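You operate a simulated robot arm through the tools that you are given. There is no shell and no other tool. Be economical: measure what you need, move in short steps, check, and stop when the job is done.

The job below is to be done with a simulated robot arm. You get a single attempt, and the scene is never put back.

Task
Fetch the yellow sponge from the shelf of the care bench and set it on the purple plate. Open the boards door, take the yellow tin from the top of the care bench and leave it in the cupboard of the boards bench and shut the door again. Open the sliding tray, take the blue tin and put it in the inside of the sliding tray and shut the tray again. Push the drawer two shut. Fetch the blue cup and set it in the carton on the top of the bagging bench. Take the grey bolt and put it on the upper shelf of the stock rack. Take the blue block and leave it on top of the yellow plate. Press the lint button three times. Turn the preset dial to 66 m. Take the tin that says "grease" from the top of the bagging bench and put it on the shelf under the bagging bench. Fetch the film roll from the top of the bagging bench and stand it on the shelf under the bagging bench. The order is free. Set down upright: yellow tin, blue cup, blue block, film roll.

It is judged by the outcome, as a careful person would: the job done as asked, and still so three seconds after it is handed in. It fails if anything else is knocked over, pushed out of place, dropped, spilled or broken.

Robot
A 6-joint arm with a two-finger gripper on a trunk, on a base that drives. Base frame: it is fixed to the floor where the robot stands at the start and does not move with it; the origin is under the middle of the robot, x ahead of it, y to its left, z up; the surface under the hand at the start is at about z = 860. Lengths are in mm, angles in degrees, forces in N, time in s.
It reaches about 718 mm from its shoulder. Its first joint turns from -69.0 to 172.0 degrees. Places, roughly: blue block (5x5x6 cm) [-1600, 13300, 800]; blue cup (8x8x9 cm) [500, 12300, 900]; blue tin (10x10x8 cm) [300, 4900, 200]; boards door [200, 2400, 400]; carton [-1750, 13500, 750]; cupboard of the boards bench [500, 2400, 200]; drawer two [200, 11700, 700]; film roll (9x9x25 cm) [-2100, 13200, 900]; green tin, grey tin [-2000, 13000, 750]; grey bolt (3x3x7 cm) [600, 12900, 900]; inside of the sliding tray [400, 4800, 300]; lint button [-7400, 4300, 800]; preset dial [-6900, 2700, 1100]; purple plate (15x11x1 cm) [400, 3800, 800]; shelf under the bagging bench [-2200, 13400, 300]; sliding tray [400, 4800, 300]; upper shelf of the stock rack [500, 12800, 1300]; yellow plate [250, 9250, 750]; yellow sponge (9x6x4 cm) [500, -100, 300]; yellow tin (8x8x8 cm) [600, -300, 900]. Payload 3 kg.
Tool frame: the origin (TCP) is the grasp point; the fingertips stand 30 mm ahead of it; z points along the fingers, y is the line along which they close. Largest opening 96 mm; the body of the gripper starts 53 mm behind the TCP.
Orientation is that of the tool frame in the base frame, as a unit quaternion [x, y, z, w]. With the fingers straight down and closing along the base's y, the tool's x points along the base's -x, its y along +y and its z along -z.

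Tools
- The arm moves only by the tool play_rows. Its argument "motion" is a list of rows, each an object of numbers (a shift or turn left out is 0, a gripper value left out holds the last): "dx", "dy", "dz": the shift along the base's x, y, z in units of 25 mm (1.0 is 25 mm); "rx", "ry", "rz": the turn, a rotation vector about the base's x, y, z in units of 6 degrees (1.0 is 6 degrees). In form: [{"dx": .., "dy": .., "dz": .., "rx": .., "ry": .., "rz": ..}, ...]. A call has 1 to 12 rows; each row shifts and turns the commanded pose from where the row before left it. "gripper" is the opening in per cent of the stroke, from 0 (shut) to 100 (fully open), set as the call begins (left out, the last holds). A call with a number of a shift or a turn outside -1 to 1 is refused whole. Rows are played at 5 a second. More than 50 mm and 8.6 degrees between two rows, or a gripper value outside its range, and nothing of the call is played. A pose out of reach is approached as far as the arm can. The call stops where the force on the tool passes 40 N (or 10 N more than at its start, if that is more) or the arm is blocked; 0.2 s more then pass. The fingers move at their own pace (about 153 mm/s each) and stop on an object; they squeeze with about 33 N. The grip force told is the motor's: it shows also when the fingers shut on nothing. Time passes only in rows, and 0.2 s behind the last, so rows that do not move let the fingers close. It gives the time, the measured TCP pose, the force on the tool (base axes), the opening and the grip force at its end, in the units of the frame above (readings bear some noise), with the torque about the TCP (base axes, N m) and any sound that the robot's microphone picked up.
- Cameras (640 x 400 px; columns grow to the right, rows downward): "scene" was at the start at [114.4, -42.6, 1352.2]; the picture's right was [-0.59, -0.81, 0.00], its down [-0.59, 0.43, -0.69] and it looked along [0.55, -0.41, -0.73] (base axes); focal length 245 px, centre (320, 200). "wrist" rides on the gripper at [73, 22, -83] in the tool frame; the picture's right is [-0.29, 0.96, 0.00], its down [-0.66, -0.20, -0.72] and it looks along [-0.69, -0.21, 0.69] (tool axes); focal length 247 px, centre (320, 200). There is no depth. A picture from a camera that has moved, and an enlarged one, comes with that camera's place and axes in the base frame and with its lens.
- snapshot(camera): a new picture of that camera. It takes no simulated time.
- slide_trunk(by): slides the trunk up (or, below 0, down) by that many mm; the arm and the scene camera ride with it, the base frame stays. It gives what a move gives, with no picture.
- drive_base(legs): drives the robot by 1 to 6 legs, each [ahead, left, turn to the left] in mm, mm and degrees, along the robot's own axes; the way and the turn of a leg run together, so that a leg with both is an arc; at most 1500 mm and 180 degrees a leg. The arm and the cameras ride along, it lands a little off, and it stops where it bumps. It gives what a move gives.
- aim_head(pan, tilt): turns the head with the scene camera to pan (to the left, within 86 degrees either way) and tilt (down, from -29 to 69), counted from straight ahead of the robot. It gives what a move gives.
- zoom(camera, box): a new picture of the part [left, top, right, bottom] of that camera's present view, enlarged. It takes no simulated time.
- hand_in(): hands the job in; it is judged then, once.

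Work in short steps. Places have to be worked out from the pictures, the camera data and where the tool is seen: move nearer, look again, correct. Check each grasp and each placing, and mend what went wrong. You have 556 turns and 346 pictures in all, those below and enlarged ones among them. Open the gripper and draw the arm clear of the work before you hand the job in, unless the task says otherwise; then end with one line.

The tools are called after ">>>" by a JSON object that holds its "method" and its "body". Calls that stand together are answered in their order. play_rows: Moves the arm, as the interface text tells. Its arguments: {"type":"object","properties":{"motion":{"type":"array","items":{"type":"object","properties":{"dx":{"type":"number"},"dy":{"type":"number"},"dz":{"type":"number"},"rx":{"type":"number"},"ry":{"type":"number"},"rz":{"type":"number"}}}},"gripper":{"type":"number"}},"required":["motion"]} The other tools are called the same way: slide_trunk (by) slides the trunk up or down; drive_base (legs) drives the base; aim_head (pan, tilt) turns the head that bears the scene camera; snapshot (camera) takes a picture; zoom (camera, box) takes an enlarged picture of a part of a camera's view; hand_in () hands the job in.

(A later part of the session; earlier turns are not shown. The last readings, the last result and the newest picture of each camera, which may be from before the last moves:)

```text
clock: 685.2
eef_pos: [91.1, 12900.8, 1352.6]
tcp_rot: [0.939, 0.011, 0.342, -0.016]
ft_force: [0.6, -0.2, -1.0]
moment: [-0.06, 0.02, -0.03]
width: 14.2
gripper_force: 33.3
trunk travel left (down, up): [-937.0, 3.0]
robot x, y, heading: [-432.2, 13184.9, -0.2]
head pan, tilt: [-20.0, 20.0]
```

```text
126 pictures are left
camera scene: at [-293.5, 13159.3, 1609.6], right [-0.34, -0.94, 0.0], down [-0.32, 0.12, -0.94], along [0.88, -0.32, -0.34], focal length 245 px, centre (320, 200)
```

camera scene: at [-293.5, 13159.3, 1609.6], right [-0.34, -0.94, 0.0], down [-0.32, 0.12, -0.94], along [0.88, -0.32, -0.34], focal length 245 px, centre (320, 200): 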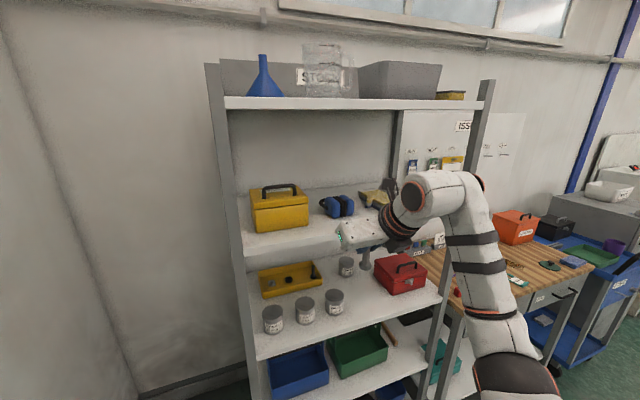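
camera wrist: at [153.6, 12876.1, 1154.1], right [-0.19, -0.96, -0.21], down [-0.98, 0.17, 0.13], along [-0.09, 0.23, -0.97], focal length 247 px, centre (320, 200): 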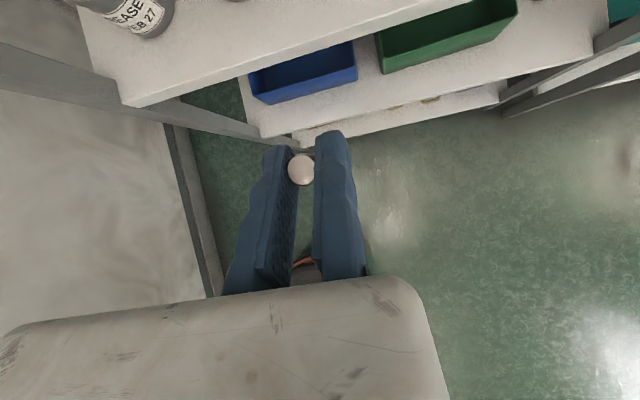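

The upper shelf is at z 1278. The strip between the toolbox and the ear muffs at the front is free; I bring the bolt to about (350, 12920).

>>> {"method": "drive_base", "body": {"legs": [[180, 13, 0]]}}

>>> {"method": "snapshot", "body": {"camera": "wrist"}}

>>> {"method": "snapshot", "body": {"camera": "scene"}}

```text
clock: 686.7
eef_pos: [268.6, 12914.4, 1353.5]
tcp_rot: [0.939, 0.012, 0.344, -0.016]
ft_force: [-0.2, 0.5, -2.1]
moment: [-0.03, 0.01, 0.05]
width: 14.3
gripper_force: 32.3
trunk travel left (down, up): [-937.0, 3.0]
robot x, y, heading: [-245.1, 13202.2, 0.3]
head pan, tilt: [-20.0, 20.0]
```

```text
125 pictures are left
camera wrist: at [271.9, 12889.1, 1463.9], right [-0.19, -0.96, -0.21], down [-0.98, 0.17, 0.13], along [-0.09, 0.23, -0.97], focal length 247 px, centre (320, 200)
```

wrist: 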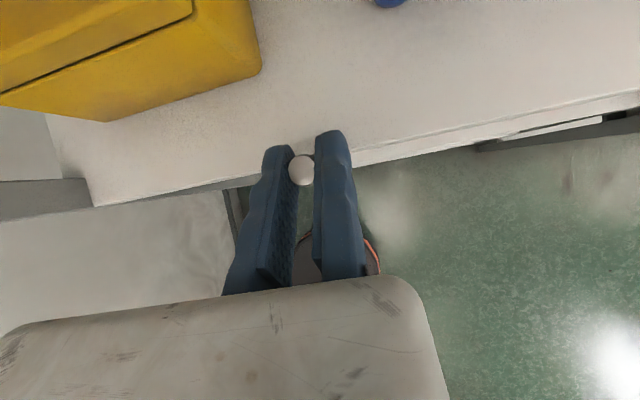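

```text
124 pictures are left
camera scene: at [-115.7, 13171.8, 1609.9], right [-0.34, -0.94, 0.0], down [-0.32, 0.12, -0.94], along [0.88, -0.32, -0.34], focal length 245 px, centre (320, 200)
```

scene: 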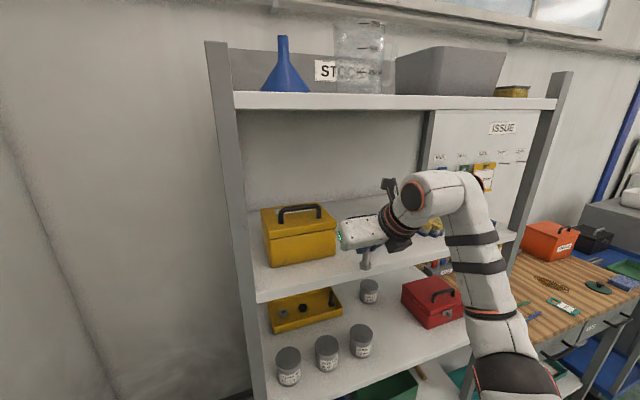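

>>> {"method": "drive_base", "body": {"legs": [[72, 0, -0.3]]}}

>>> {"method": "play_rows", "body": {"motion": [{"dz": -0.3}, {"dz": -0.15}]}}

>>> {"method": "snapshot", "body": {"camera": "wrist"}}

```text
clock: 687.7
eef_pos: [336.1, 12911.5, 1355.8]
tcp_rot: [0.939, 0.009, 0.344, -0.015]
ft_force: [-0.3, 0.6, -0.9]
moment: [-0.04, -0.03, 0.0]
width: 14.3
gripper_force: 32.9
trunk travel left (down, up): [-937.0, 3.0]
robot x, y, heading: [-179.3, 13202.9, -0.4]
head pan, tilt: [-20.0, 20.0]
```

```text
clock: 688.3
eef_pos: [340.8, 12912.6, 1342.7]
tcp_rot: [0.939, 0.008, 0.344, -0.014]
ft_force: [-2.1, -0.1, 4.0]
moment: [-0.08, 0.06, -0.01]
width: 13.9
gripper_force: 33.0
trunk travel left (down, up): [-937.0, 3.0]
robot x, y, heading: [-178.5, 13203.7, -0.2]
head pan, tilt: [-20.0, 20.0]
```

```text
123 pictures are left
camera wrist: at [342.9, 12887.0, 1453.1], right [-0.2, -0.96, -0.21], down [-0.98, 0.17, 0.13], along [-0.09, 0.23, -0.97], focal length 247 px, centre (320, 200)
```

wrist: 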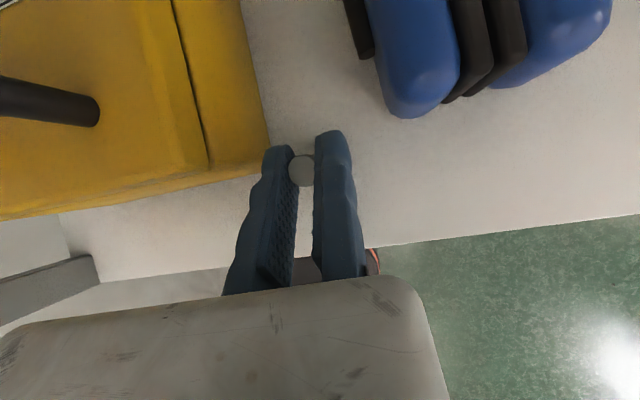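

>>> {"method": "play_rows", "body": {"motion": [{"dz": -0.12}, {"dz": -0.12}]}}

```text
clock: 688.9
eef_pos: [339.3, 12912.8, 1337.7]
tcp_rot: [0.938, 0.01, 0.346, -0.015]
ft_force: [4.4, -4.2, 26.5]
moment: [-0.26, -0.27, -0.02]
width: 14.3
gripper_force: 32.6
trunk travel left (down, up): [-937.0, 3.0]
robot x, y, heading: [-175.9, 13200.3, -0.2]
head pan, tilt: [-20.0, 20.0]
```

Firm contact: the bolt stands on the shelf. I ease off, open just enough, and lift away.

>>> {"method": "play_rows", "body": {"motion": [{"dz": 0.12}, {"dz": 0}], "gripper": 27}}

>>> {"method": "play_rows", "body": {"motion": [{"dy": -0.15}, {"dz": 0.7}, {"dz": 1}, {"dz": 1}]}}

>>> {"method": "snapshot", "body": {"camera": "wrist"}}

>>> {"method": "drive_base", "body": {"legs": [[-300, 0, 0]]}}

>>> {"method": "zoom", "body": {"camera": "scene", "box": [230, 140, 430, 340]}}

```text
clock: 689.5
eef_pos: [340.3, 12913.9, 1338.6]
tcp_rot: [0.939, 0.009, 0.343, -0.015]
ft_force: [-0.2, 0.2, 0.3]
moment: [-0.01, 0.02, 0.01]
width: 25.9
gripper_force: 0.1
trunk travel left (down, up): [-937.0, 3.0]
robot x, y, heading: [-176.1, 13202.2, -0.1]
head pan, tilt: [-20.0, 20.0]
```

```text
clock: 690.5
eef_pos: [347.7, 12904.0, 1399.3]
tcp_rot: [0.939, 0.009, 0.344, -0.016]
ft_force: [0.2, -0.6, -0.2]
moment: [0.0, -0.02, -0.03]
width: 26.0
gripper_force: 0.1
out of reach, approached as far as the arm can: row 4
trunk travel left (down, up): [-937.0, 3.0]
robot x, y, heading: [-176.0, 13205.4, -0.3]
head pan, tilt: [-20.0, 20.0]
```

```text
122 pictures are left
camera wrist: at [350.3, 12878.0, 1509.6], right [-0.2, -0.96, -0.21], down [-0.98, 0.17, 0.13], along [-0.09, 0.23, -0.97], focal length 247 px, centre (320, 200)
```

wrist: 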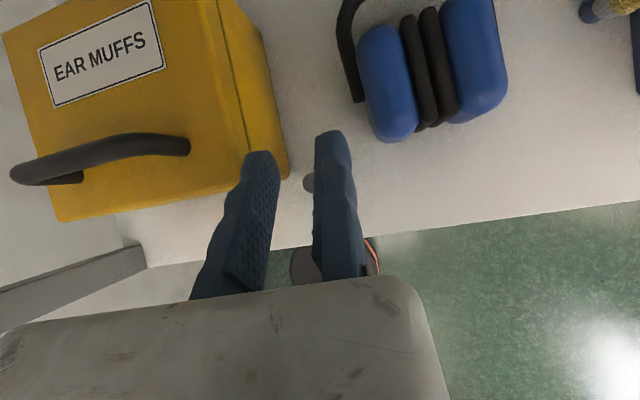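

```text
clock: 692.6
eef_pos: [47.0, 12904.7, 1399.1]
tcp_rot: [0.939, 0.009, 0.344, -0.015]
ft_force: [0.4, -0.1, -0.7]
moment: [-0.02, 0.07, 0.0]
width: 25.9
gripper_force: 0.0
trunk travel left (down, up): [-937.0, 3.0]
robot x, y, heading: [-483.6, 13199.2, -0.3]
head pan, tilt: [-20.0, 20.0]
```

```text
2.00 times, centred on (330, 240) of scene
camera zoom: at [-341.0, 13172.6, 1609.3], right [-0.35, -0.94, 0.0], down [-0.32, 0.12, -0.94], along [0.88, -0.33, -0.34], focal length 490 px, centre (300, 120)
```

zoom: 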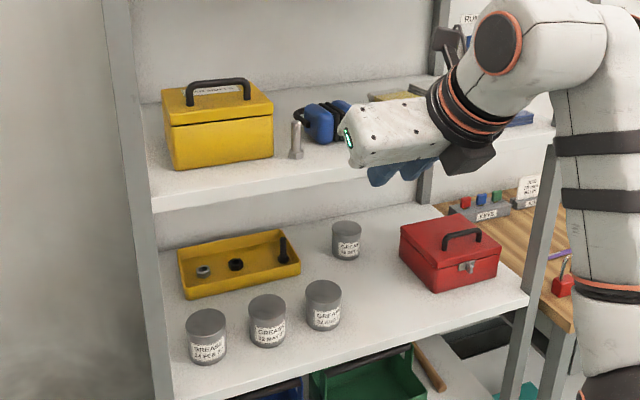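

The bolt stands on the upper shelf. Next the film roll and the grease tin on the bagging bench. I level the hand here in the open first.

>>> {"method": "play_rows", "body": {"motion": [{"ry": -1, "dz": -1}, {"ry": -1, "dz": -1}, {"ry": -1, "dz": -1}, {"ry": -1}, {"ry": -1}, {"ry": -1}, {"ry": -0.5}], "gripper": 100}}

>>> {"method": "slide_trunk", "body": {"by": -300}}

>>> {"method": "drive_base", "body": {"legs": [[-250, 0, 0], [0, -700, 0], [0, 0, 90]]}}

```text
clock: 694.2
eef_pos: [45.0, 12904.4, 1323.9]
tcp_rot: [0.77, 0.013, 0.638, -0.012]
ft_force: [-0.8, 0.8, 0.2]
moment: [-0.02, 0.0, -0.03]
width: 96.1
gripper_force: 0.1
trunk travel left (down, up): [-937.0, 3.0]
robot x, y, heading: [-479.2, 13204.7, -0.5]
head pan, tilt: [-20.0, 20.0]
```

```text
clock: 697.2
eef_pos: [44.4, 12905.1, 1024.0]
tcp_rot: [0.77, 0.013, 0.638, -0.012]
ft_force: [0.5, -0.1, -0.1]
moment: [0.06, 0.01, 0.03]
width: 96.1
gripper_force: 0.1
trunk travel left (down, up): [-637.0, 303.0]
robot x, y, heading: [-480.8, 13202.2, -0.2]
head pan, tilt: [-20.0, 20.0]
```

```text
clock: 706.3
eef_pos: [-428.2, 13016.9, 1025.0]
tcp_rot: [0.539, 0.55, 0.446, -0.456]
ft_force: [1.2, -0.8, -0.7]
moment: [-0.02, 0.02, -0.01]
width: 96.3
gripper_force: 0.1
trunk travel left (down, up): [-637.0, 303.0]
robot x, y, heading: [-732.3, 12496.5, 88.8]
head pan, tilt: [-20.0, 20.0]
```

>>> {"method": "drive_base", "body": {"legs": [[0, 1500, 1]]}}

>>> {"method": "aim_head", "body": {"pan": -15, "tilt": 35}}

>>> {"method": "snapshot", "body": {"camera": "scene"}}

>>> {"method": "zoom", "body": {"camera": "scene", "box": [200, 100, 440, 250]}}

```text
clock: 713.6
eef_pos: [-1920.5, 13037.7, 1025.3]
tcp_rot: [0.534, 0.555, 0.441, -0.46]
ft_force: [-0.1, 0.1, -0.3]
moment: [0.02, 0.0, -0.02]
width: 96.1
gripper_force: 0.1
trunk travel left (down, up): [-637.0, 303.0]
robot x, y, heading: [-2219.7, 12512.6, 89.7]
head pan, tilt: [-20.0, 20.0]
```

```text
clock: 714.4
eef_pos: [-1920.3, 13038.1, 1024.6]
tcp_rot: [0.533, 0.555, 0.442, -0.461]
ft_force: [-0.2, -0.3, -0.3]
moment: [0.01, 0.04, 0.0]
width: 96.0
gripper_force: 0.0
trunk travel left (down, up): [-637.0, 303.0]
robot x, y, heading: [-2215.3, 12514.7, 89.8]
head pan, tilt: [-15.0, 35.0]
```

```text
120 pictures are left
camera scene: at [-2193.2, 12649.3, 1285.8], right [0.97, -0.26, 0.0], down [-0.15, -0.55, -0.82], along [0.21, 0.79, -0.57], focal length 245 px, centre (320, 200)
```

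scene: 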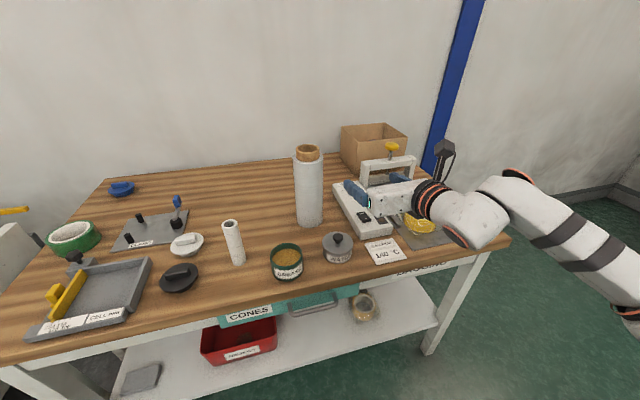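

```text
2.67 times, centred on (320, 175) of scene
camera zoom: at [-2193.2, 12649.3, 1285.8], right [0.97, -0.26, 0.0], down [-0.15, -0.55, -0.82], along [0.21, 0.79, -0.57], focal length 653 px, centre (320, 267)
```

zoom: 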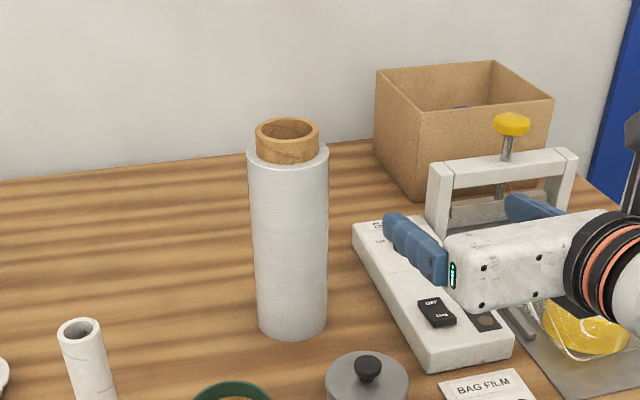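

>>> {"method": "zoom", "body": {"camera": "scene", "box": [250, 220, 370, 295]}}

```text
5.33 times, centred on (310, 258) of scene
camera zoom: at [-2193.2, 12649.3, 1285.8], right [0.97, -0.26, 0.0], down [-0.15, -0.55, -0.82], along [0.21, 0.79, -0.57], focal length 1305 px, centre (373, -107)
```

zoom: 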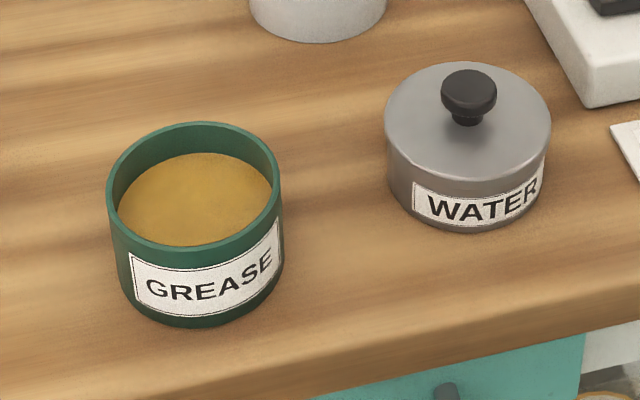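

The green tin is the GREASE one (open and filled, so I must keep it upright). First the film roll, at (-2066, 13260). I line up the level hand with it at mid height.

>>> {"method": "drive_base", "body": {"legs": [[0, 99, 0]]}}

>>> {"method": "slide_trunk", "body": {"by": -90}}

>>> {"method": "drive_base", "body": {"legs": [[80, 0, 0]]}}

>>> {"method": "snapshot", "body": {"camera": "wrist"}}

>>> {"method": "snapshot", "body": {"camera": "scene"}}

```text
clock: 715.5
eef_pos: [-2020.3, 13037.8, 1023.1]
tcp_rot: [0.535, 0.555, 0.441, -0.459]
ft_force: [-0.3, 0.3, 0.0]
moment: [0.03, 0.0, -0.02]
width: 96.0
gripper_force: 0.0
trunk travel left (down, up): [-637.0, 303.0]
robot x, y, heading: [-2314.6, 12511.8, 89.8]
head pan, tilt: [-15.0, 35.0]
```

```text
clock: 716.8
eef_pos: [-2020.1, 13038.2, 935.7]
tcp_rot: [0.533, 0.555, 0.442, -0.461]
ft_force: [0.0, 0.8, 0.5]
moment: [-0.02, 0.02, 0.01]
width: 96.1
gripper_force: 0.0
trunk travel left (down, up): [-547.0, 393.0]
robot x, y, heading: [-2318.6, 12510.5, 90.1]
head pan, tilt: [-15.0, 35.0]
```

```text
clock: 717.8
eef_pos: [-2019.7, 13119.8, 933.8]
tcp_rot: [0.535, 0.556, 0.441, -0.459]
ft_force: [0.5, -0.4, 0.1]
moment: [-0.02, -0.02, -0.05]
width: 96.1
gripper_force: 0.0
trunk travel left (down, up): [-547.0, 393.0]
robot x, y, heading: [-2318.2, 12594.7, 90.0]
head pan, tilt: [-15.0, 35.0]
```

```text
117 pictures are left
camera wrist: at [-1993.6, 13051.8, 1021.2], right [0.96, -0.02, -0.29], down [-0.17, -0.84, -0.51], along [-0.23, 0.54, -0.81], focal length 247 px, centre (320, 200)
```

wrist: 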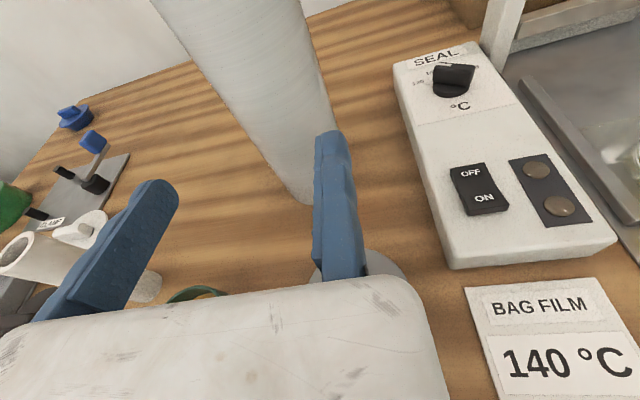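

```text
116 pictures are left
camera scene: at [-2292.4, 12731.0, 1195.6], right [0.97, -0.26, 0.0], down [-0.15, -0.55, -0.82], along [0.21, 0.79, -0.57], focal length 245 px, centre (320, 200)
```

scene: 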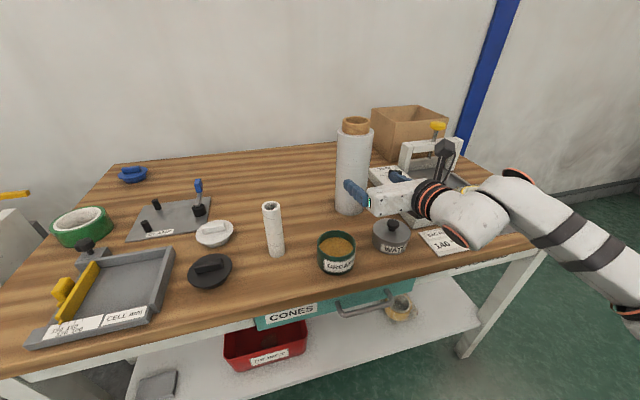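

The roll's axis is at about x -2075, so I need 7 mm more to the left, and a 2 degree yaw correction.

>>> {"method": "play_rows", "body": {"motion": [{"rz": -0.37}]}}

>>> {"method": "drive_base", "body": {"legs": [[55, 8, 0]]}}

>>> {"method": "snapshot", "body": {"camera": "wrist"}}

```text
clock: 718.2
eef_pos: [-2019.6, 13118.7, 934.0]
tcp_rot: [0.546, 0.544, 0.451, -0.451]
ft_force: [0.6, 0.1, 0.2]
moment: [0.0, -0.01, 0.01]
width: 96.0
gripper_force: 0.0
trunk travel left (down, up): [-547.0, 393.0]
robot x, y, heading: [-2317.0, 12597.5, 90.2]
head pan, tilt: [-15.0, 35.0]
```

```text
clock: 719.2
eef_pos: [-2027.2, 13174.4, 932.9]
tcp_rot: [0.545, 0.545, 0.45, -0.451]
ft_force: [-0.3, 0.0, -1.4]
moment: [0.03, 0.0, 0.01]
width: 96.0
gripper_force: 0.0
trunk travel left (down, up): [-547.0, 393.0]
robot x, y, heading: [-2325.4, 12648.4, 89.9]
head pan, tilt: [-15.0, 35.0]
```

```text
115 pictures are left
camera wrist: at [-2004.3, 13106.3, 1021.1], right [0.96, -0.06, -0.29], down [-0.2, -0.83, -0.51], along [-0.21, 0.55, -0.81], focal length 247 px, centre (320, 200)
```

wrist: 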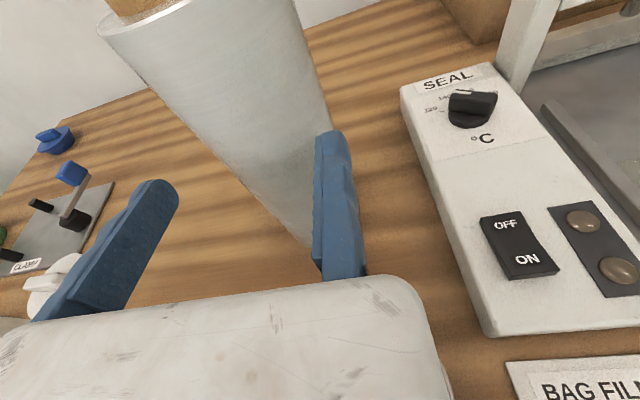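

Centred within 2 mm. I move in.

>>> {"method": "drive_base", "body": {"legs": [[45, 0, 0]]}}

>>> {"method": "snapshot", "body": {"camera": "wrist"}}

```text
clock: 720.1
eef_pos: [-2026.6, 13219.3, 933.4]
tcp_rot: [0.546, 0.545, 0.45, -0.451]
ft_force: [-0.1, 0.1, -0.2]
moment: [-0.04, -0.01, 0.0]
width: 96.2
gripper_force: 0.0
trunk travel left (down, up): [-547.0, 393.0]
robot x, y, heading: [-2321.7, 12691.7, 89.9]
head pan, tilt: [-15.0, 35.0]
```

```text
114 pictures are left
camera wrist: at [-2004.1, 13151.2, 1020.9], right [0.96, -0.06, -0.29], down [-0.2, -0.83, -0.51], along [-0.21, 0.55, -0.81], focal length 247 px, centre (320, 200)
```

wrist: 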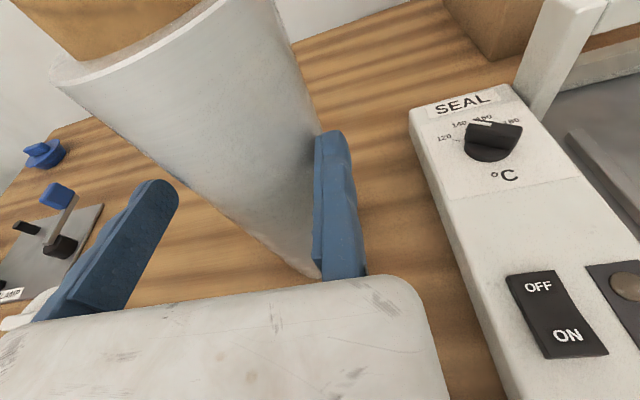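

>>> {"method": "drive_base", "body": {"legs": [[36, 0, 0]]}}

>>> {"method": "play_rows", "body": {"motion": [{"dz": 0}, {"dz": 0}, {"dz": 0}], "gripper": 0}}

>>> {"method": "snapshot", "body": {"camera": "wrist"}}

```text
clock: 721.0
eef_pos: [-2026.2, 13255.4, 934.3]
tcp_rot: [0.545, 0.545, 0.45, -0.451]
ft_force: [-0.1, 0.1, -0.4]
moment: [-0.03, -0.02, -0.02]
width: 96.0
gripper_force: 0.2
trunk travel left (down, up): [-547.0, 393.0]
robot x, y, heading: [-2325.4, 12730.4, 89.7]
head pan, tilt: [-15.0, 35.0]
```

```text
clock: 721.8
eef_pos: [-2027.5, 13255.1, 933.6]
tcp_rot: [0.545, 0.545, 0.45, -0.451]
ft_force: [-0.3, 1.3, 0.4]
moment: [0.11, -0.23, 0.03]
width: 84.6
gripper_force: 33.4
trunk travel left (down, up): [-547.0, 393.0]
robot x, y, heading: [-2323.6, 12730.0, 89.8]
head pan, tilt: [-15.0, 35.0]
```

```text
113 pictures are left
camera wrist: at [-2003.7, 13186.6, 1021.1], right [0.96, -0.06, -0.29], down [-0.2, -0.83, -0.51], along [-0.21, 0.55, -0.81], focal length 247 px, centre (320, 200)
```

wrist: 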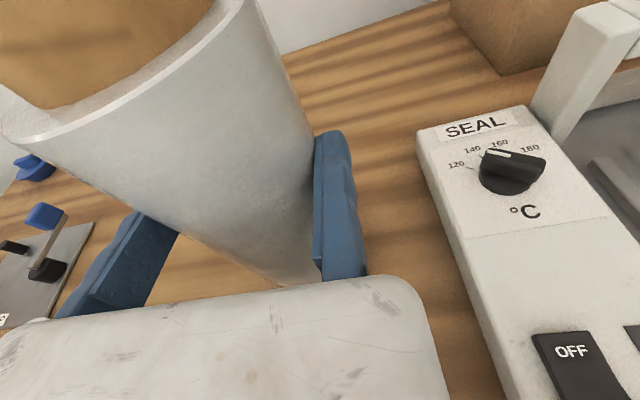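

Gripped at 85 mm. I lift it well clear of the pots and back out.

>>> {"method": "slide_trunk", "body": {"by": 140}}

>>> {"method": "drive_base", "body": {"legs": [[-520, 0, 0]]}}

>>> {"method": "slide_trunk", "body": {"by": -400}}

>>> {"method": "aim_head", "body": {"pan": -10, "tilt": 20}}

>>> {"method": "snapshot", "body": {"camera": "scene"}}

```text
clock: 723.4
eef_pos: [-2027.0, 13254.4, 1073.7]
tcp_rot: [0.545, 0.545, 0.45, -0.451]
ft_force: [0.4, 0.0, -5.9]
moment: [-0.11, -0.24, -0.02]
width: 84.6
gripper_force: 33.0
trunk travel left (down, up): [-687.0, 253.0]
robot x, y, heading: [-2326.8, 12727.1, 89.8]
head pan, tilt: [-15.0, 35.0]
```

```text
clock: 726.5
eef_pos: [-2027.1, 12736.0, 1073.5]
tcp_rot: [0.545, 0.545, 0.45, -0.451]
ft_force: [0.6, 0.1, -4.9]
moment: [-0.13, -0.25, -0.01]
width: 84.5
gripper_force: 32.6
trunk travel left (down, up): [-687.0, 253.0]
robot x, y, heading: [-2324.5, 12208.4, 89.8]
head pan, tilt: [-15.0, 35.0]
```

```text
clock: 730.3
eef_pos: [-2026.9, 12735.9, 673.8]
tcp_rot: [0.547, 0.543, 0.451, -0.45]
ft_force: [0.9, 0.1, -6.4]
moment: [-0.13, -0.26, -0.01]
width: 84.5
gripper_force: 33.0
trunk travel left (down, up): [-287.0, 653.0]
robot x, y, heading: [-2318.4, 12211.9, 89.9]
head pan, tilt: [-15.0, 35.0]
```

```text
clock: 731.0
eef_pos: [-2027.4, 12735.0, 673.6]
tcp_rot: [0.545, 0.545, 0.45, -0.452]
ft_force: [0.7, -0.1, -6.3]
moment: [-0.11, -0.24, -0.04]
width: 84.2
gripper_force: 33.1
trunk travel left (down, up): [-287.0, 653.0]
robot x, y, heading: [-2326.7, 12207.0, 89.7]
head pan, tilt: [-10.0, 20.0]
```

```text
112 pictures are left
camera scene: at [-2307.8, 12354.1, 959.3], right [0.98, -0.18, 0.0], down [-0.06, -0.34, -0.94], along [0.17, 0.92, -0.34], focal length 245 px, centre (320, 200)
```

scene: 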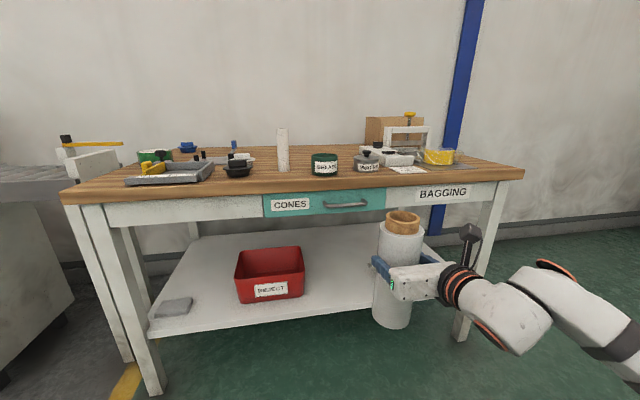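

The shelf is at about z 250 with its front near y 13040, and the space below the drawer reaches up to z 665. The free spot is between the red box and the tape roll. I lower and move the roll in toward (-2070, 13160).

>>> {"method": "slide_trunk", "body": {"by": -185}}

>>> {"method": "drive_base", "body": {"legs": [[250, 0, 0]]}}

>>> {"method": "snapshot", "body": {"camera": "scene"}}

>>> {"method": "snapshot", "body": {"camera": "wrist"}}

```text
clock: 733.1
eef_pos: [-2026.9, 12735.3, 488.1]
tcp_rot: [0.546, 0.544, 0.451, -0.45]
ft_force: [-0.3, -0.3, -4.7]
moment: [-0.15, -0.25, -0.01]
width: 84.6
gripper_force: 33.1
trunk travel left (down, up): [-102.0, 838.0]
robot x, y, heading: [-2324.1, 12208.7, 89.9]
head pan, tilt: [-10.0, 20.0]
```

```text
clock: 734.9
eef_pos: [-2026.8, 12989.6, 488.1]
tcp_rot: [0.546, 0.545, 0.45, -0.451]
ft_force: [-0.3, -0.4, -5.8]
moment: [-0.12, -0.25, 0.0]
width: 84.4
gripper_force: 32.6
trunk travel left (down, up): [-102.0, 838.0]
robot x, y, heading: [-2324.6, 12462.4, 89.9]
head pan, tilt: [-10.0, 20.0]
```

```text
111 pictures are left
camera scene: at [-2307.3, 12607.7, 774.4], right [0.98, -0.18, 0.0], down [-0.06, -0.34, -0.94], along [0.17, 0.92, -0.34], focal length 245 px, centre (320, 200)
```

scene: 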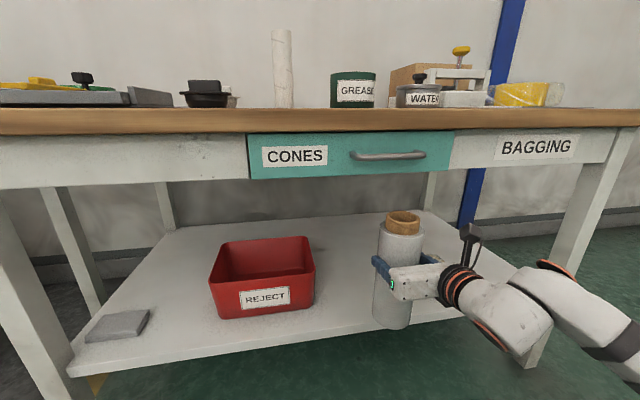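

```text
110 pictures are left
camera wrist: at [-2004.5, 12920.9, 575.8], right [0.96, -0.06, -0.29], down [-0.2, -0.83, -0.51], along [-0.21, 0.55, -0.81], focal length 247 px, centre (320, 200)
```

wrist: 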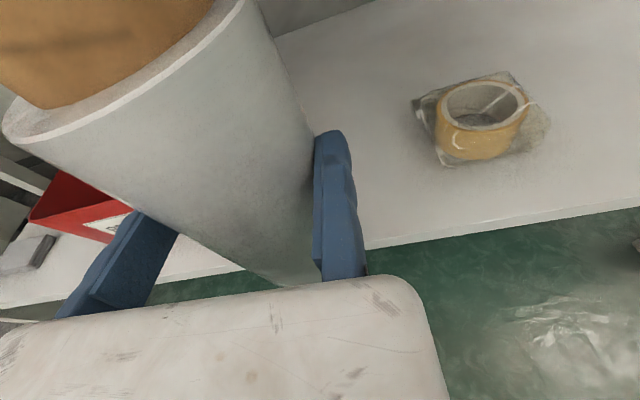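

The shelf is at z 245 with its front at y 13045. I move the roll in and lower it onto the shelf.

>>> {"method": "drive_base", "body": {"legs": [[165, 0, 0]]}}

>>> {"method": "slide_trunk", "body": {"by": -60}}

>>> {"method": "snapshot", "body": {"camera": "scene"}}

>>> {"method": "play_rows", "body": {"motion": [{"dz": -0.3}, {"dz": -0.2}]}}

```text
clock: 736.4
eef_pos: [-2027.8, 13154.4, 488.8]
tcp_rot: [0.546, 0.544, 0.451, -0.451]
ft_force: [0.0, -0.2, -7.0]
moment: [-0.13, -0.26, 0.0]
width: 84.3
gripper_force: 32.8
trunk travel left (down, up): [-102.0, 838.0]
robot x, y, heading: [-2324.1, 12629.3, 89.8]
head pan, tilt: [-10.0, 20.0]
```

```text
clock: 737.4
eef_pos: [-2028.7, 13152.4, 433.8]
tcp_rot: [0.542, 0.543, 0.453, -0.453]
ft_force: [4.0, 9.6, 20.1]
moment: [0.65, 0.48, -0.36]
width: 84.6
gripper_force: 33.2
trunk travel left (down, up): [-42.0, 898.0]
robot x, y, heading: [-2324.3, 12621.8, 90.0]
head pan, tilt: [-10.0, 20.0]
```

```text
109 pictures are left
camera scene: at [-2308.2, 12769.3, 715.4], right [0.98, -0.17, 0.0], down [-0.06, -0.33, -0.94], along [0.16, 0.93, -0.34], focal length 245 px, centre (320, 200)
```

scene: 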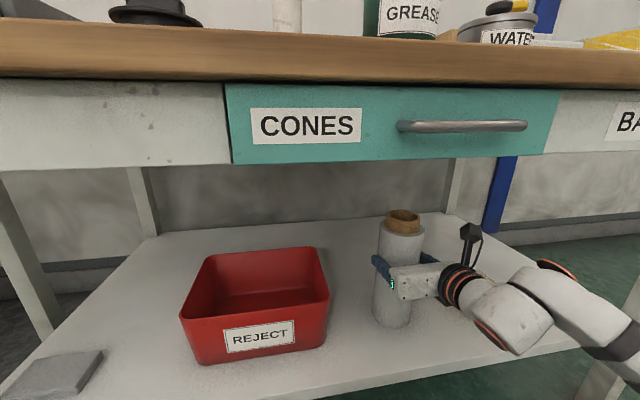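

```text
clock: 738.0
eef_pos: [-2027.1, 13152.1, 418.3]
tcp_rot: [0.544, 0.544, 0.452, -0.452]
ft_force: [4.6, -0.6, 19.6]
moment: [0.32, 0.71, -0.04]
width: 84.4
gripper_force: 33.4
trunk travel left (down, up): [-42.0, 898.0]
robot x, y, heading: [-2328.2, 12626.1, 90.1]
head pan, tilt: [-10.0, 20.0]
```

The roll stands on the shelf. I ease off, open, free the fixed finger and back straight out.

>>> {"method": "play_rows", "body": {"motion": [{"dz": 0.15}, {"dz": 0}, {"dx": 0.2}, {"dz": 0}], "gripper": 100}}

>>> {"method": "drive_base", "body": {"legs": [[-50, 0, 0]]}}

>>> {"method": "snapshot", "body": {"camera": "wrist"}}

>>> {"method": "drive_base", "body": {"legs": [[-350, 0, 0]]}}

>>> {"method": "snapshot", "body": {"camera": "scene"}}

```text
clock: 739.0
eef_pos: [-2022.4, 13151.8, 420.8]
tcp_rot: [0.546, 0.545, 0.45, -0.45]
ft_force: [-0.7, 0.2, -0.2]
moment: [0.0, -0.02, -0.02]
width: 96.3
gripper_force: 0.1
trunk travel left (down, up): [-42.0, 898.0]
robot x, y, heading: [-2324.0, 12625.8, 89.9]
head pan, tilt: [-10.0, 20.0]
```

```text
clock: 739.9
eef_pos: [-2022.9, 13103.2, 419.6]
tcp_rot: [0.545, 0.545, 0.45, -0.451]
ft_force: [-0.1, -0.2, -0.5]
moment: [0.01, 0.02, -0.01]
width: 96.2
gripper_force: 0.0
trunk travel left (down, up): [-42.0, 898.0]
robot x, y, heading: [-2325.3, 12578.5, 89.6]
head pan, tilt: [-10.0, 20.0]
```

```text
108 pictures are left
camera wrist: at [-1999.9, 13034.4, 507.7], right [0.96, -0.05, -0.29], down [-0.2, -0.83, -0.51], along [-0.21, 0.55, -0.81], focal length 247 px, centre (320, 200)
```

wrist: 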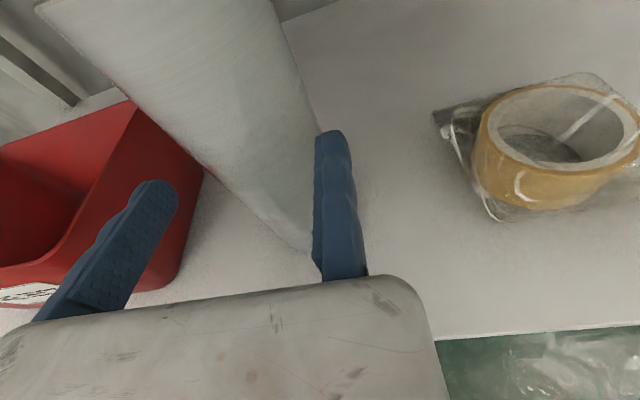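

```text
clock: 742.2
eef_pos: [-2023.9, 12752.1, 420.2]
tcp_rot: [0.544, 0.546, 0.449, -0.452]
ft_force: [-0.3, -0.5, -0.3]
moment: [0.0, 0.0, 0.0]
width: 95.7
gripper_force: 0.0
trunk travel left (down, up): [-42.0, 898.0]
robot x, y, heading: [-2325.3, 12223.0, 89.9]
head pan, tilt: [-10.0, 20.0]
```

```text
107 pictures are left
camera scene: at [-2307.9, 12368.4, 714.6], right [0.98, -0.17, 0.0], down [-0.06, -0.34, -0.94], along [0.16, 0.93, -0.34], focal length 245 px, centre (320, 200)
```

scene: 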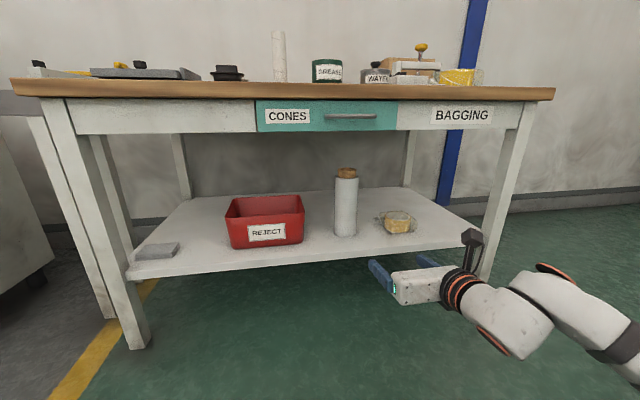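

The film roll stands upright on the shelf. Now the grease tin: I pitch the hand a little more, raise to the tin's height and line up with it.

>>> {"method": "play_rows", "body": {"motion": [{"rx": -1}]}}

>>> {"method": "slide_trunk", "body": {"by": 395}}

>>> {"method": "drive_base", "body": {"legs": [[0, 100, 0], [200, 0, 0]]}}

>>> {"method": "snapshot", "body": {"camera": "wrist"}}

>>> {"method": "snapshot", "body": {"camera": "scene"}}

```text
clock: 742.6
eef_pos: [-2023.3, 12751.1, 420.5]
tcp_rot: [0.567, 0.568, 0.42, -0.422]
ft_force: [-0.3, 0.8, 0.3]
moment: [0.0, -0.01, 0.03]
width: 95.9
gripper_force: 0.0
trunk travel left (down, up): [-42.0, 898.0]
robot x, y, heading: [-2321.7, 12222.3, 90.1]
head pan, tilt: [-10.0, 20.0]
```

```text
clock: 746.4
eef_pos: [-2023.4, 12751.1, 814.5]
tcp_rot: [0.567, 0.568, 0.42, -0.422]
ft_force: [-0.3, -0.7, -0.5]
moment: [-0.02, 0.0, 0.04]
width: 96.3
gripper_force: 0.0
trunk travel left (down, up): [-437.0, 503.0]
robot x, y, heading: [-2326.1, 12222.3, 90.0]
head pan, tilt: [-10.0, 20.0]
```

```text
clock: 748.7
eef_pos: [-2124.7, 12952.5, 816.0]
tcp_rot: [0.567, 0.568, 0.421, -0.423]
ft_force: [0.5, 0.9, -1.0]
moment: [0.01, -0.02, -0.02]
width: 96.0
gripper_force: 0.1
trunk travel left (down, up): [-437.0, 503.0]
robot x, y, heading: [-2421.4, 12428.5, 89.9]
head pan, tilt: [-10.0, 20.0]
```

```text
106 pictures are left
camera wrist: at [-2100.7, 12893.2, 909.1], right [0.96, -0.08, -0.28], down [-0.2, -0.88, -0.42], along [-0.21, 0.46, -0.86], focal length 247 px, centre (320, 200)
```

wrist: 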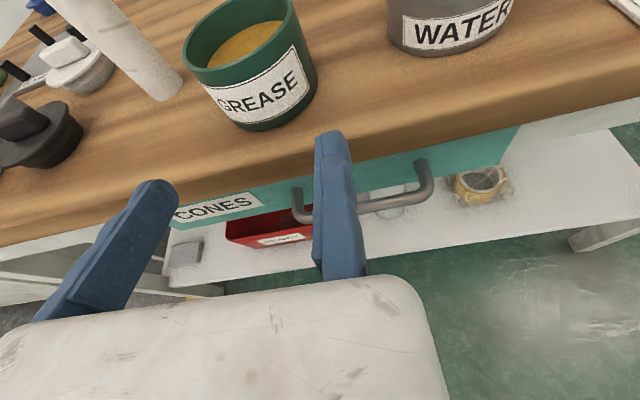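

```text
105 pictures are left
camera scene: at [-2408.1, 12569.6, 1109.5], right [0.98, -0.17, 0.0], down [-0.06, -0.34, -0.94], along [0.16, 0.93, -0.34], focal length 245 px, centre (320, 200)
```

scene: 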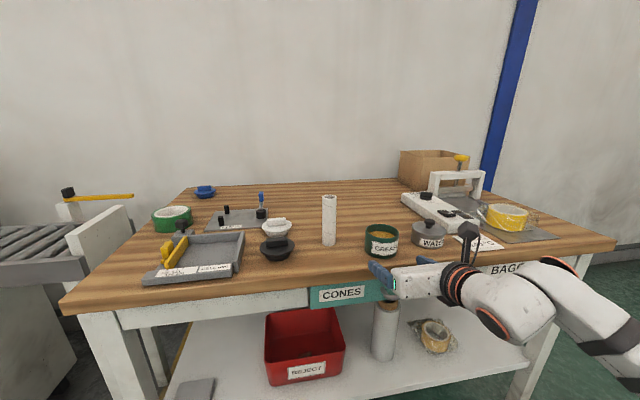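

The tin is at (-2166, 13078). I shift 6 mm right, lower 14 mm and move in.

>>> {"method": "slide_trunk", "body": {"by": -13}}

>>> {"method": "drive_base", "body": {"legs": [[65, -6, 0]]}}

>>> {"method": "snapshot", "body": {"camera": "wrist"}}

```text
clock: 749.3
eef_pos: [-2123.6, 12952.5, 802.6]
tcp_rot: [0.567, 0.568, 0.421, -0.422]
ft_force: [-0.7, 0.0, 0.6]
moment: [-0.02, -0.01, 0.0]
width: 95.8
gripper_force: 0.2
trunk travel left (down, up): [-424.0, 516.0]
robot x, y, heading: [-2428.8, 12420.1, 89.9]
head pan, tilt: [-10.0, 20.0]
```

```text
clock: 750.3
eef_pos: [-2117.3, 13017.4, 802.3]
tcp_rot: [0.568, 0.568, 0.421, -0.422]
ft_force: [1.1, 0.0, -0.1]
moment: [0.01, 0.0, -0.03]
width: 96.0
gripper_force: 0.1
trunk travel left (down, up): [-424.0, 516.0]
robot x, y, heading: [-2416.7, 12489.3, 90.1]
head pan, tilt: [-10.0, 20.0]
```

```text
104 pictures are left
camera wrist: at [-2094.7, 12958.3, 896.0], right [0.96, -0.08, -0.28], down [-0.2, -0.88, -0.42], along [-0.21, 0.46, -0.86], focal length 247 px, centre (320, 200)
```

wrist: 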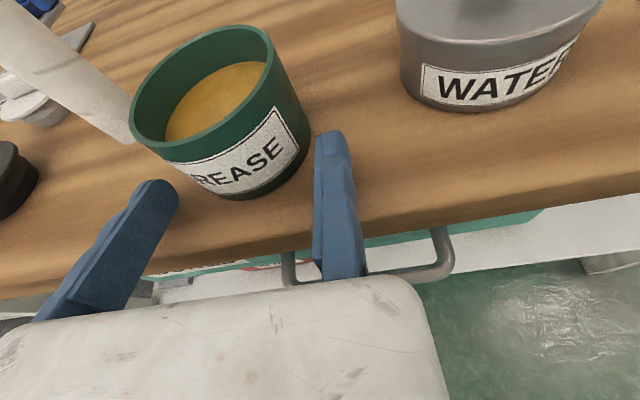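

>>> {"method": "drive_base", "body": {"legs": [[54, 0, 0]]}}

>>> {"method": "play_rows", "body": {"motion": [{"dz": 0}, {"dz": 0}, {"dz": 0}], "gripper": 0}}

>>> {"method": "snapshot", "body": {"camera": "wrist"}}

```text
clock: 751.2
eef_pos: [-2117.9, 13071.5, 802.3]
tcp_rot: [0.567, 0.569, 0.42, -0.423]
ft_force: [0.6, 0.1, 0.8]
moment: [0.03, 0.01, -0.01]
width: 96.0
gripper_force: 0.0
trunk travel left (down, up): [-424.0, 516.0]
robot x, y, heading: [-2417.5, 12543.8, 90.1]
head pan, tilt: [-10.0, 20.0]
```

```text
clock: 752.0
eef_pos: [-2116.9, 13070.7, 802.4]
tcp_rot: [0.568, 0.568, 0.421, -0.422]
ft_force: [0.5, -0.7, 0.4]
moment: [-0.03, -0.08, -0.01]
width: 79.0
gripper_force: 33.3
trunk travel left (down, up): [-424.0, 516.0]
robot x, y, heading: [-2422.1, 12546.2, 90.2]
head pan, tilt: [-10.0, 20.0]
```

```text
103 pictures are left
camera wrist: at [-2094.7, 13012.2, 896.5], right [0.96, -0.08, -0.28], down [-0.2, -0.88, -0.42], along [-0.21, 0.46, -0.86], focal length 247 px, centre (320, 200)
```

wrist: 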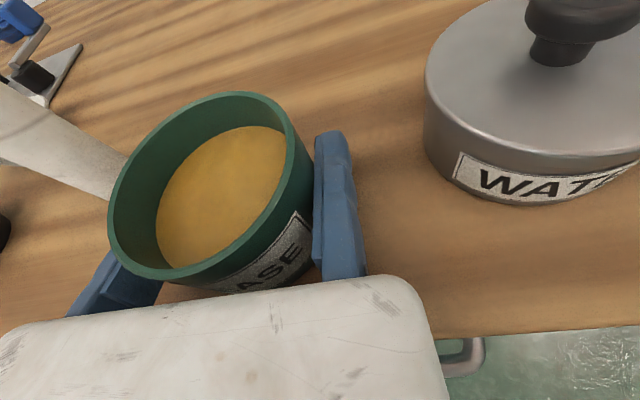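

The grease tin is held upright. I lift it, back off, and lower to the shelf's height.

>>> {"method": "slide_trunk", "body": {"by": 40}}

>>> {"method": "drive_base", "body": {"legs": [[-300, 20, 0]]}}

>>> {"method": "slide_trunk", "body": {"by": -400}}

>>> {"method": "slide_trunk", "body": {"by": -62}}

>>> {"method": "snapshot", "body": {"camera": "scene"}}

>>> {"method": "snapshot", "body": {"camera": "wrist"}}

```text
clock: 752.9
eef_pos: [-2116.1, 13071.1, 841.1]
tcp_rot: [0.567, 0.568, 0.421, -0.423]
ft_force: [0.1, -1.4, -2.2]
moment: [0.03, -0.08, 0.03]
width: 79.2
gripper_force: 33.5
trunk travel left (down, up): [-464.0, 476.0]
robot x, y, heading: [-2416.1, 12544.4, 90.2]
head pan, tilt: [-10.0, 20.0]
```

```text
clock: 754.9
eef_pos: [-2138.3, 12769.6, 841.8]
tcp_rot: [0.567, 0.568, 0.42, -0.423]
ft_force: [0.1, 0.2, -2.4]
moment: [-0.06, -0.09, 0.01]
width: 79.2
gripper_force: 32.8
trunk travel left (down, up): [-464.0, 476.0]
robot x, y, heading: [-2436.2, 12243.3, 90.2]
head pan, tilt: [-10.0, 20.0]
```

```text
clock: 758.8
eef_pos: [-2136.4, 12770.0, 442.1]
tcp_rot: [0.567, 0.568, 0.421, -0.423]
ft_force: [-0.1, -0.2, -2.5]
moment: [-0.01, -0.11, 0.01]
width: 79.1
gripper_force: 32.6
trunk travel left (down, up): [-64.0, 876.0]
robot x, y, heading: [-2440.2, 12245.3, 90.2]
head pan, tilt: [-10.0, 20.0]
```

```text
clock: 759.8
eef_pos: [-2137.1, 12768.4, 380.4]
tcp_rot: [0.567, 0.568, 0.42, -0.423]
ft_force: [-0.3, -0.4, -1.5]
moment: [0.05, -0.08, -0.01]
width: 79.0
gripper_force: 33.0
trunk travel left (down, up): [-2.0, 938.0]
robot x, y, heading: [-2437.2, 12239.1, 90.0]
head pan, tilt: [-10.0, 20.0]
```

```text
102 pictures are left
camera scene: at [-2421.8, 12387.0, 674.5], right [0.98, -0.17, 0.0], down [-0.06, -0.34, -0.94], along [0.16, 0.93, -0.34], focal length 245 px, centre (320, 200)
```

scene: 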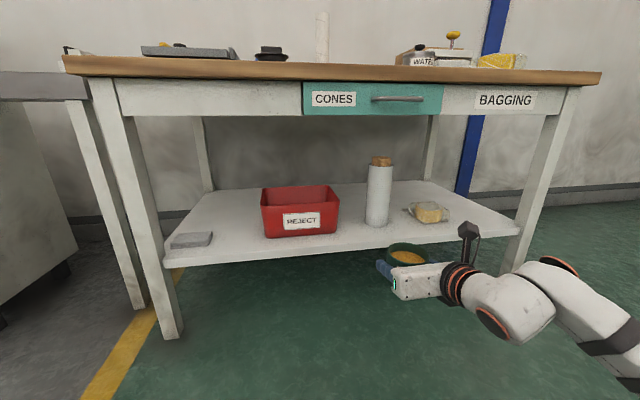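

```text
101 pictures are left
camera wrist: at [-2114.8, 12711.2, 474.3], right [0.96, -0.08, -0.28], down [-0.2, -0.88, -0.42], along [-0.21, 0.46, -0.86], focal length 247 px, centre (320, 200)
```

wrist: 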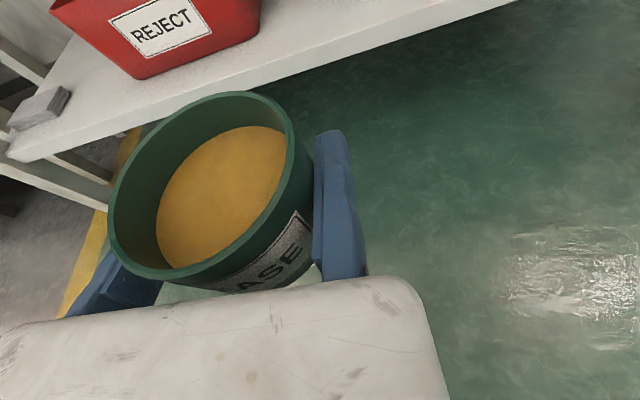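

I move the tin in over the shelf, to the front right of the red box.

>>> {"method": "drive_base", "body": {"legs": [[335, 0, 0]]}}

>>> {"method": "snapshot", "body": {"camera": "wrist"}}

```text
clock: 762.0
eef_pos: [-2138.2, 13105.3, 380.4]
tcp_rot: [0.567, 0.568, 0.421, -0.422]
ft_force: [0.3, 0.3, -1.7]
moment: [-0.01, -0.09, -0.01]
width: 79.2
gripper_force: 33.1
trunk travel left (down, up): [-2.0, 938.0]
robot x, y, heading: [-2435.4, 12574.8, 90.1]
head pan, tilt: [-10.0, 20.0]
```

```text
100 pictures are left
camera wrist: at [-2115.1, 13045.8, 474.2], right [0.96, -0.08, -0.28], down [-0.2, -0.88, -0.42], along [-0.21, 0.46, -0.86], focal length 247 px, centre (320, 200)
```

wrist: 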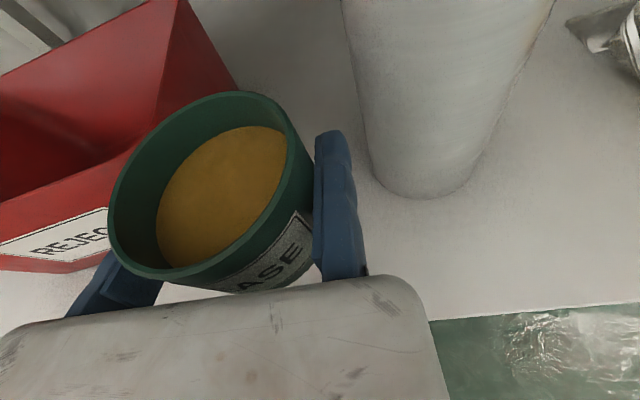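

I lower with the arm until the tin touches the shelf.

>>> {"method": "play_rows", "body": {"motion": [{"dz": -0.8, "dx": 0.1}, {"dz": -0.8, "dx": 0.1}, {"dz": -0.8}]}}

>>> {"method": "play_rows", "body": {"motion": [{"dz": -0.25}, {"dz": -0.25}, {"dz": -0.25}]}}

>>> {"method": "snapshot", "body": {"camera": "wrist"}}

```text
clock: 762.8
eef_pos: [-2133.1, 13104.0, 319.8]
tcp_rot: [0.567, 0.568, 0.42, -0.423]
ft_force: [-0.5, 0.2, -1.3]
moment: [-0.02, -0.08, 0.02]
width: 79.4
gripper_force: 33.0
trunk travel left (down, up): [-2.0, 938.0]
robot x, y, heading: [-2437.3, 12575.7, 90.2]
head pan, tilt: [-10.0, 20.0]
```

```text
clock: 763.6
eef_pos: [-2133.0, 13104.8, 303.0]
tcp_rot: [0.567, 0.568, 0.421, -0.423]
ft_force: [1.1, 1.2, 3.5]
moment: [-0.13, 0.0, 0.0]
width: 79.1
gripper_force: 32.8
trunk travel left (down, up): [-2.0, 938.0]
robot x, y, heading: [-2434.3, 12577.9, 89.8]
head pan, tilt: [-10.0, 20.0]
```

```text
99 pictures are left
camera wrist: at [-2110.2, 13045.6, 396.5], right [0.96, -0.08, -0.28], down [-0.2, -0.88, -0.42], along [-0.22, 0.46, -0.86], focal length 247 px, centre (320, 200)
```

wrist: 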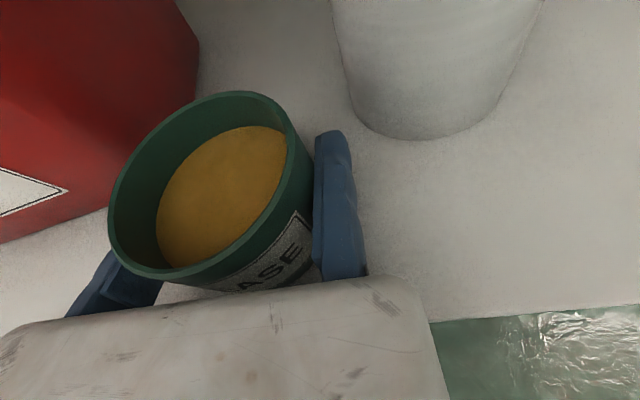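

Light contact: it stands on the shelf. I open, ease the fixed finger off and back straight out.

>>> {"method": "play_rows", "body": {"motion": [{"dz": -0.08}, {"dz": 0}]}}

>>> {"method": "play_rows", "body": {"motion": [{"dz": 0}, {"dz": 0}, {"dx": 0.18}, {"dz": 0}], "gripper": 98}}

>>> {"method": "drive_base", "body": {"legs": [[-50, 0, 0]]}}

>>> {"method": "snapshot", "body": {"camera": "wrist"}}

>>> {"method": "drive_base", "body": {"legs": [[-300, 0, 0]]}}

>>> {"method": "snapshot", "body": {"camera": "scene"}}

```text
clock: 764.2
eef_pos: [-2133.9, 13105.2, 301.5]
tcp_rot: [0.566, 0.569, 0.421, -0.424]
ft_force: [1.0, 0.6, 9.5]
moment: [-0.26, 0.16, -0.01]
width: 79.0
gripper_force: 32.4
trunk travel left (down, up): [-2.0, 938.0]
robot x, y, heading: [-2442.4, 12578.5, 90.3]
head pan, tilt: [-10.0, 20.0]
```

```text
clock: 765.2
eef_pos: [-2127.9, 13104.9, 299.6]
tcp_rot: [0.567, 0.568, 0.421, -0.423]
ft_force: [0.1, -0.9, 0.4]
moment: [-0.01, 0.0, 0.03]
width: 94.2
gripper_force: 0.1
trunk travel left (down, up): [-2.0, 938.0]
robot x, y, heading: [-2440.3, 12581.5, 90.0]
head pan, tilt: [-10.0, 20.0]
```

```text
clock: 766.1
eef_pos: [-2129.0, 13055.0, 298.6]
tcp_rot: [0.567, 0.569, 0.42, -0.423]
ft_force: [-0.4, -0.2, 0.0]
moment: [-0.01, 0.0, -0.01]
width: 94.1
gripper_force: 0.1
trunk travel left (down, up): [-2.0, 938.0]
robot x, y, heading: [-2437.7, 12528.2, 90.3]
head pan, tilt: [-10.0, 20.0]
```

```text
98 pictures are left
camera wrist: at [-2105.5, 12995.8, 393.9], right [0.96, -0.08, -0.28], down [-0.2, -0.88, -0.42], along [-0.21, 0.46, -0.86], focal length 247 px, centre (320, 200)
```

wrist: 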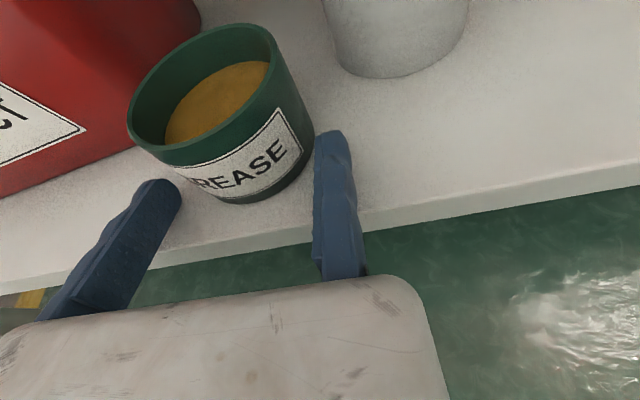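

```text
clock: 768.2
eef_pos: [-2126.6, 12754.1, 298.5]
tcp_rot: [0.567, 0.568, 0.421, -0.422]
ft_force: [-0.3, -0.3, -1.1]
moment: [0.01, 0.02, 0.01]
width: 94.1
gripper_force: 0.1
trunk travel left (down, up): [-2.0, 938.0]
robot x, y, heading: [-2436.6, 12228.5, 89.9]
head pan, tilt: [-10.0, 20.0]
```

```text
97 pictures are left
camera scene: at [-2421.8, 12370.6, 674.6], right [0.98, -0.17, 0.0], down [-0.06, -0.34, -0.94], along [0.16, 0.93, -0.34], focal length 245 px, centre (320, 200)
```

scene: 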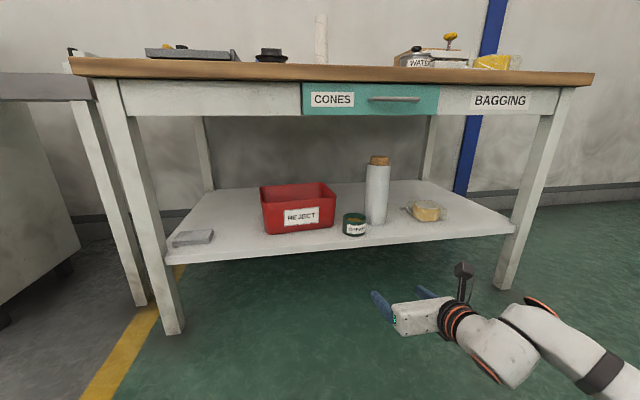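

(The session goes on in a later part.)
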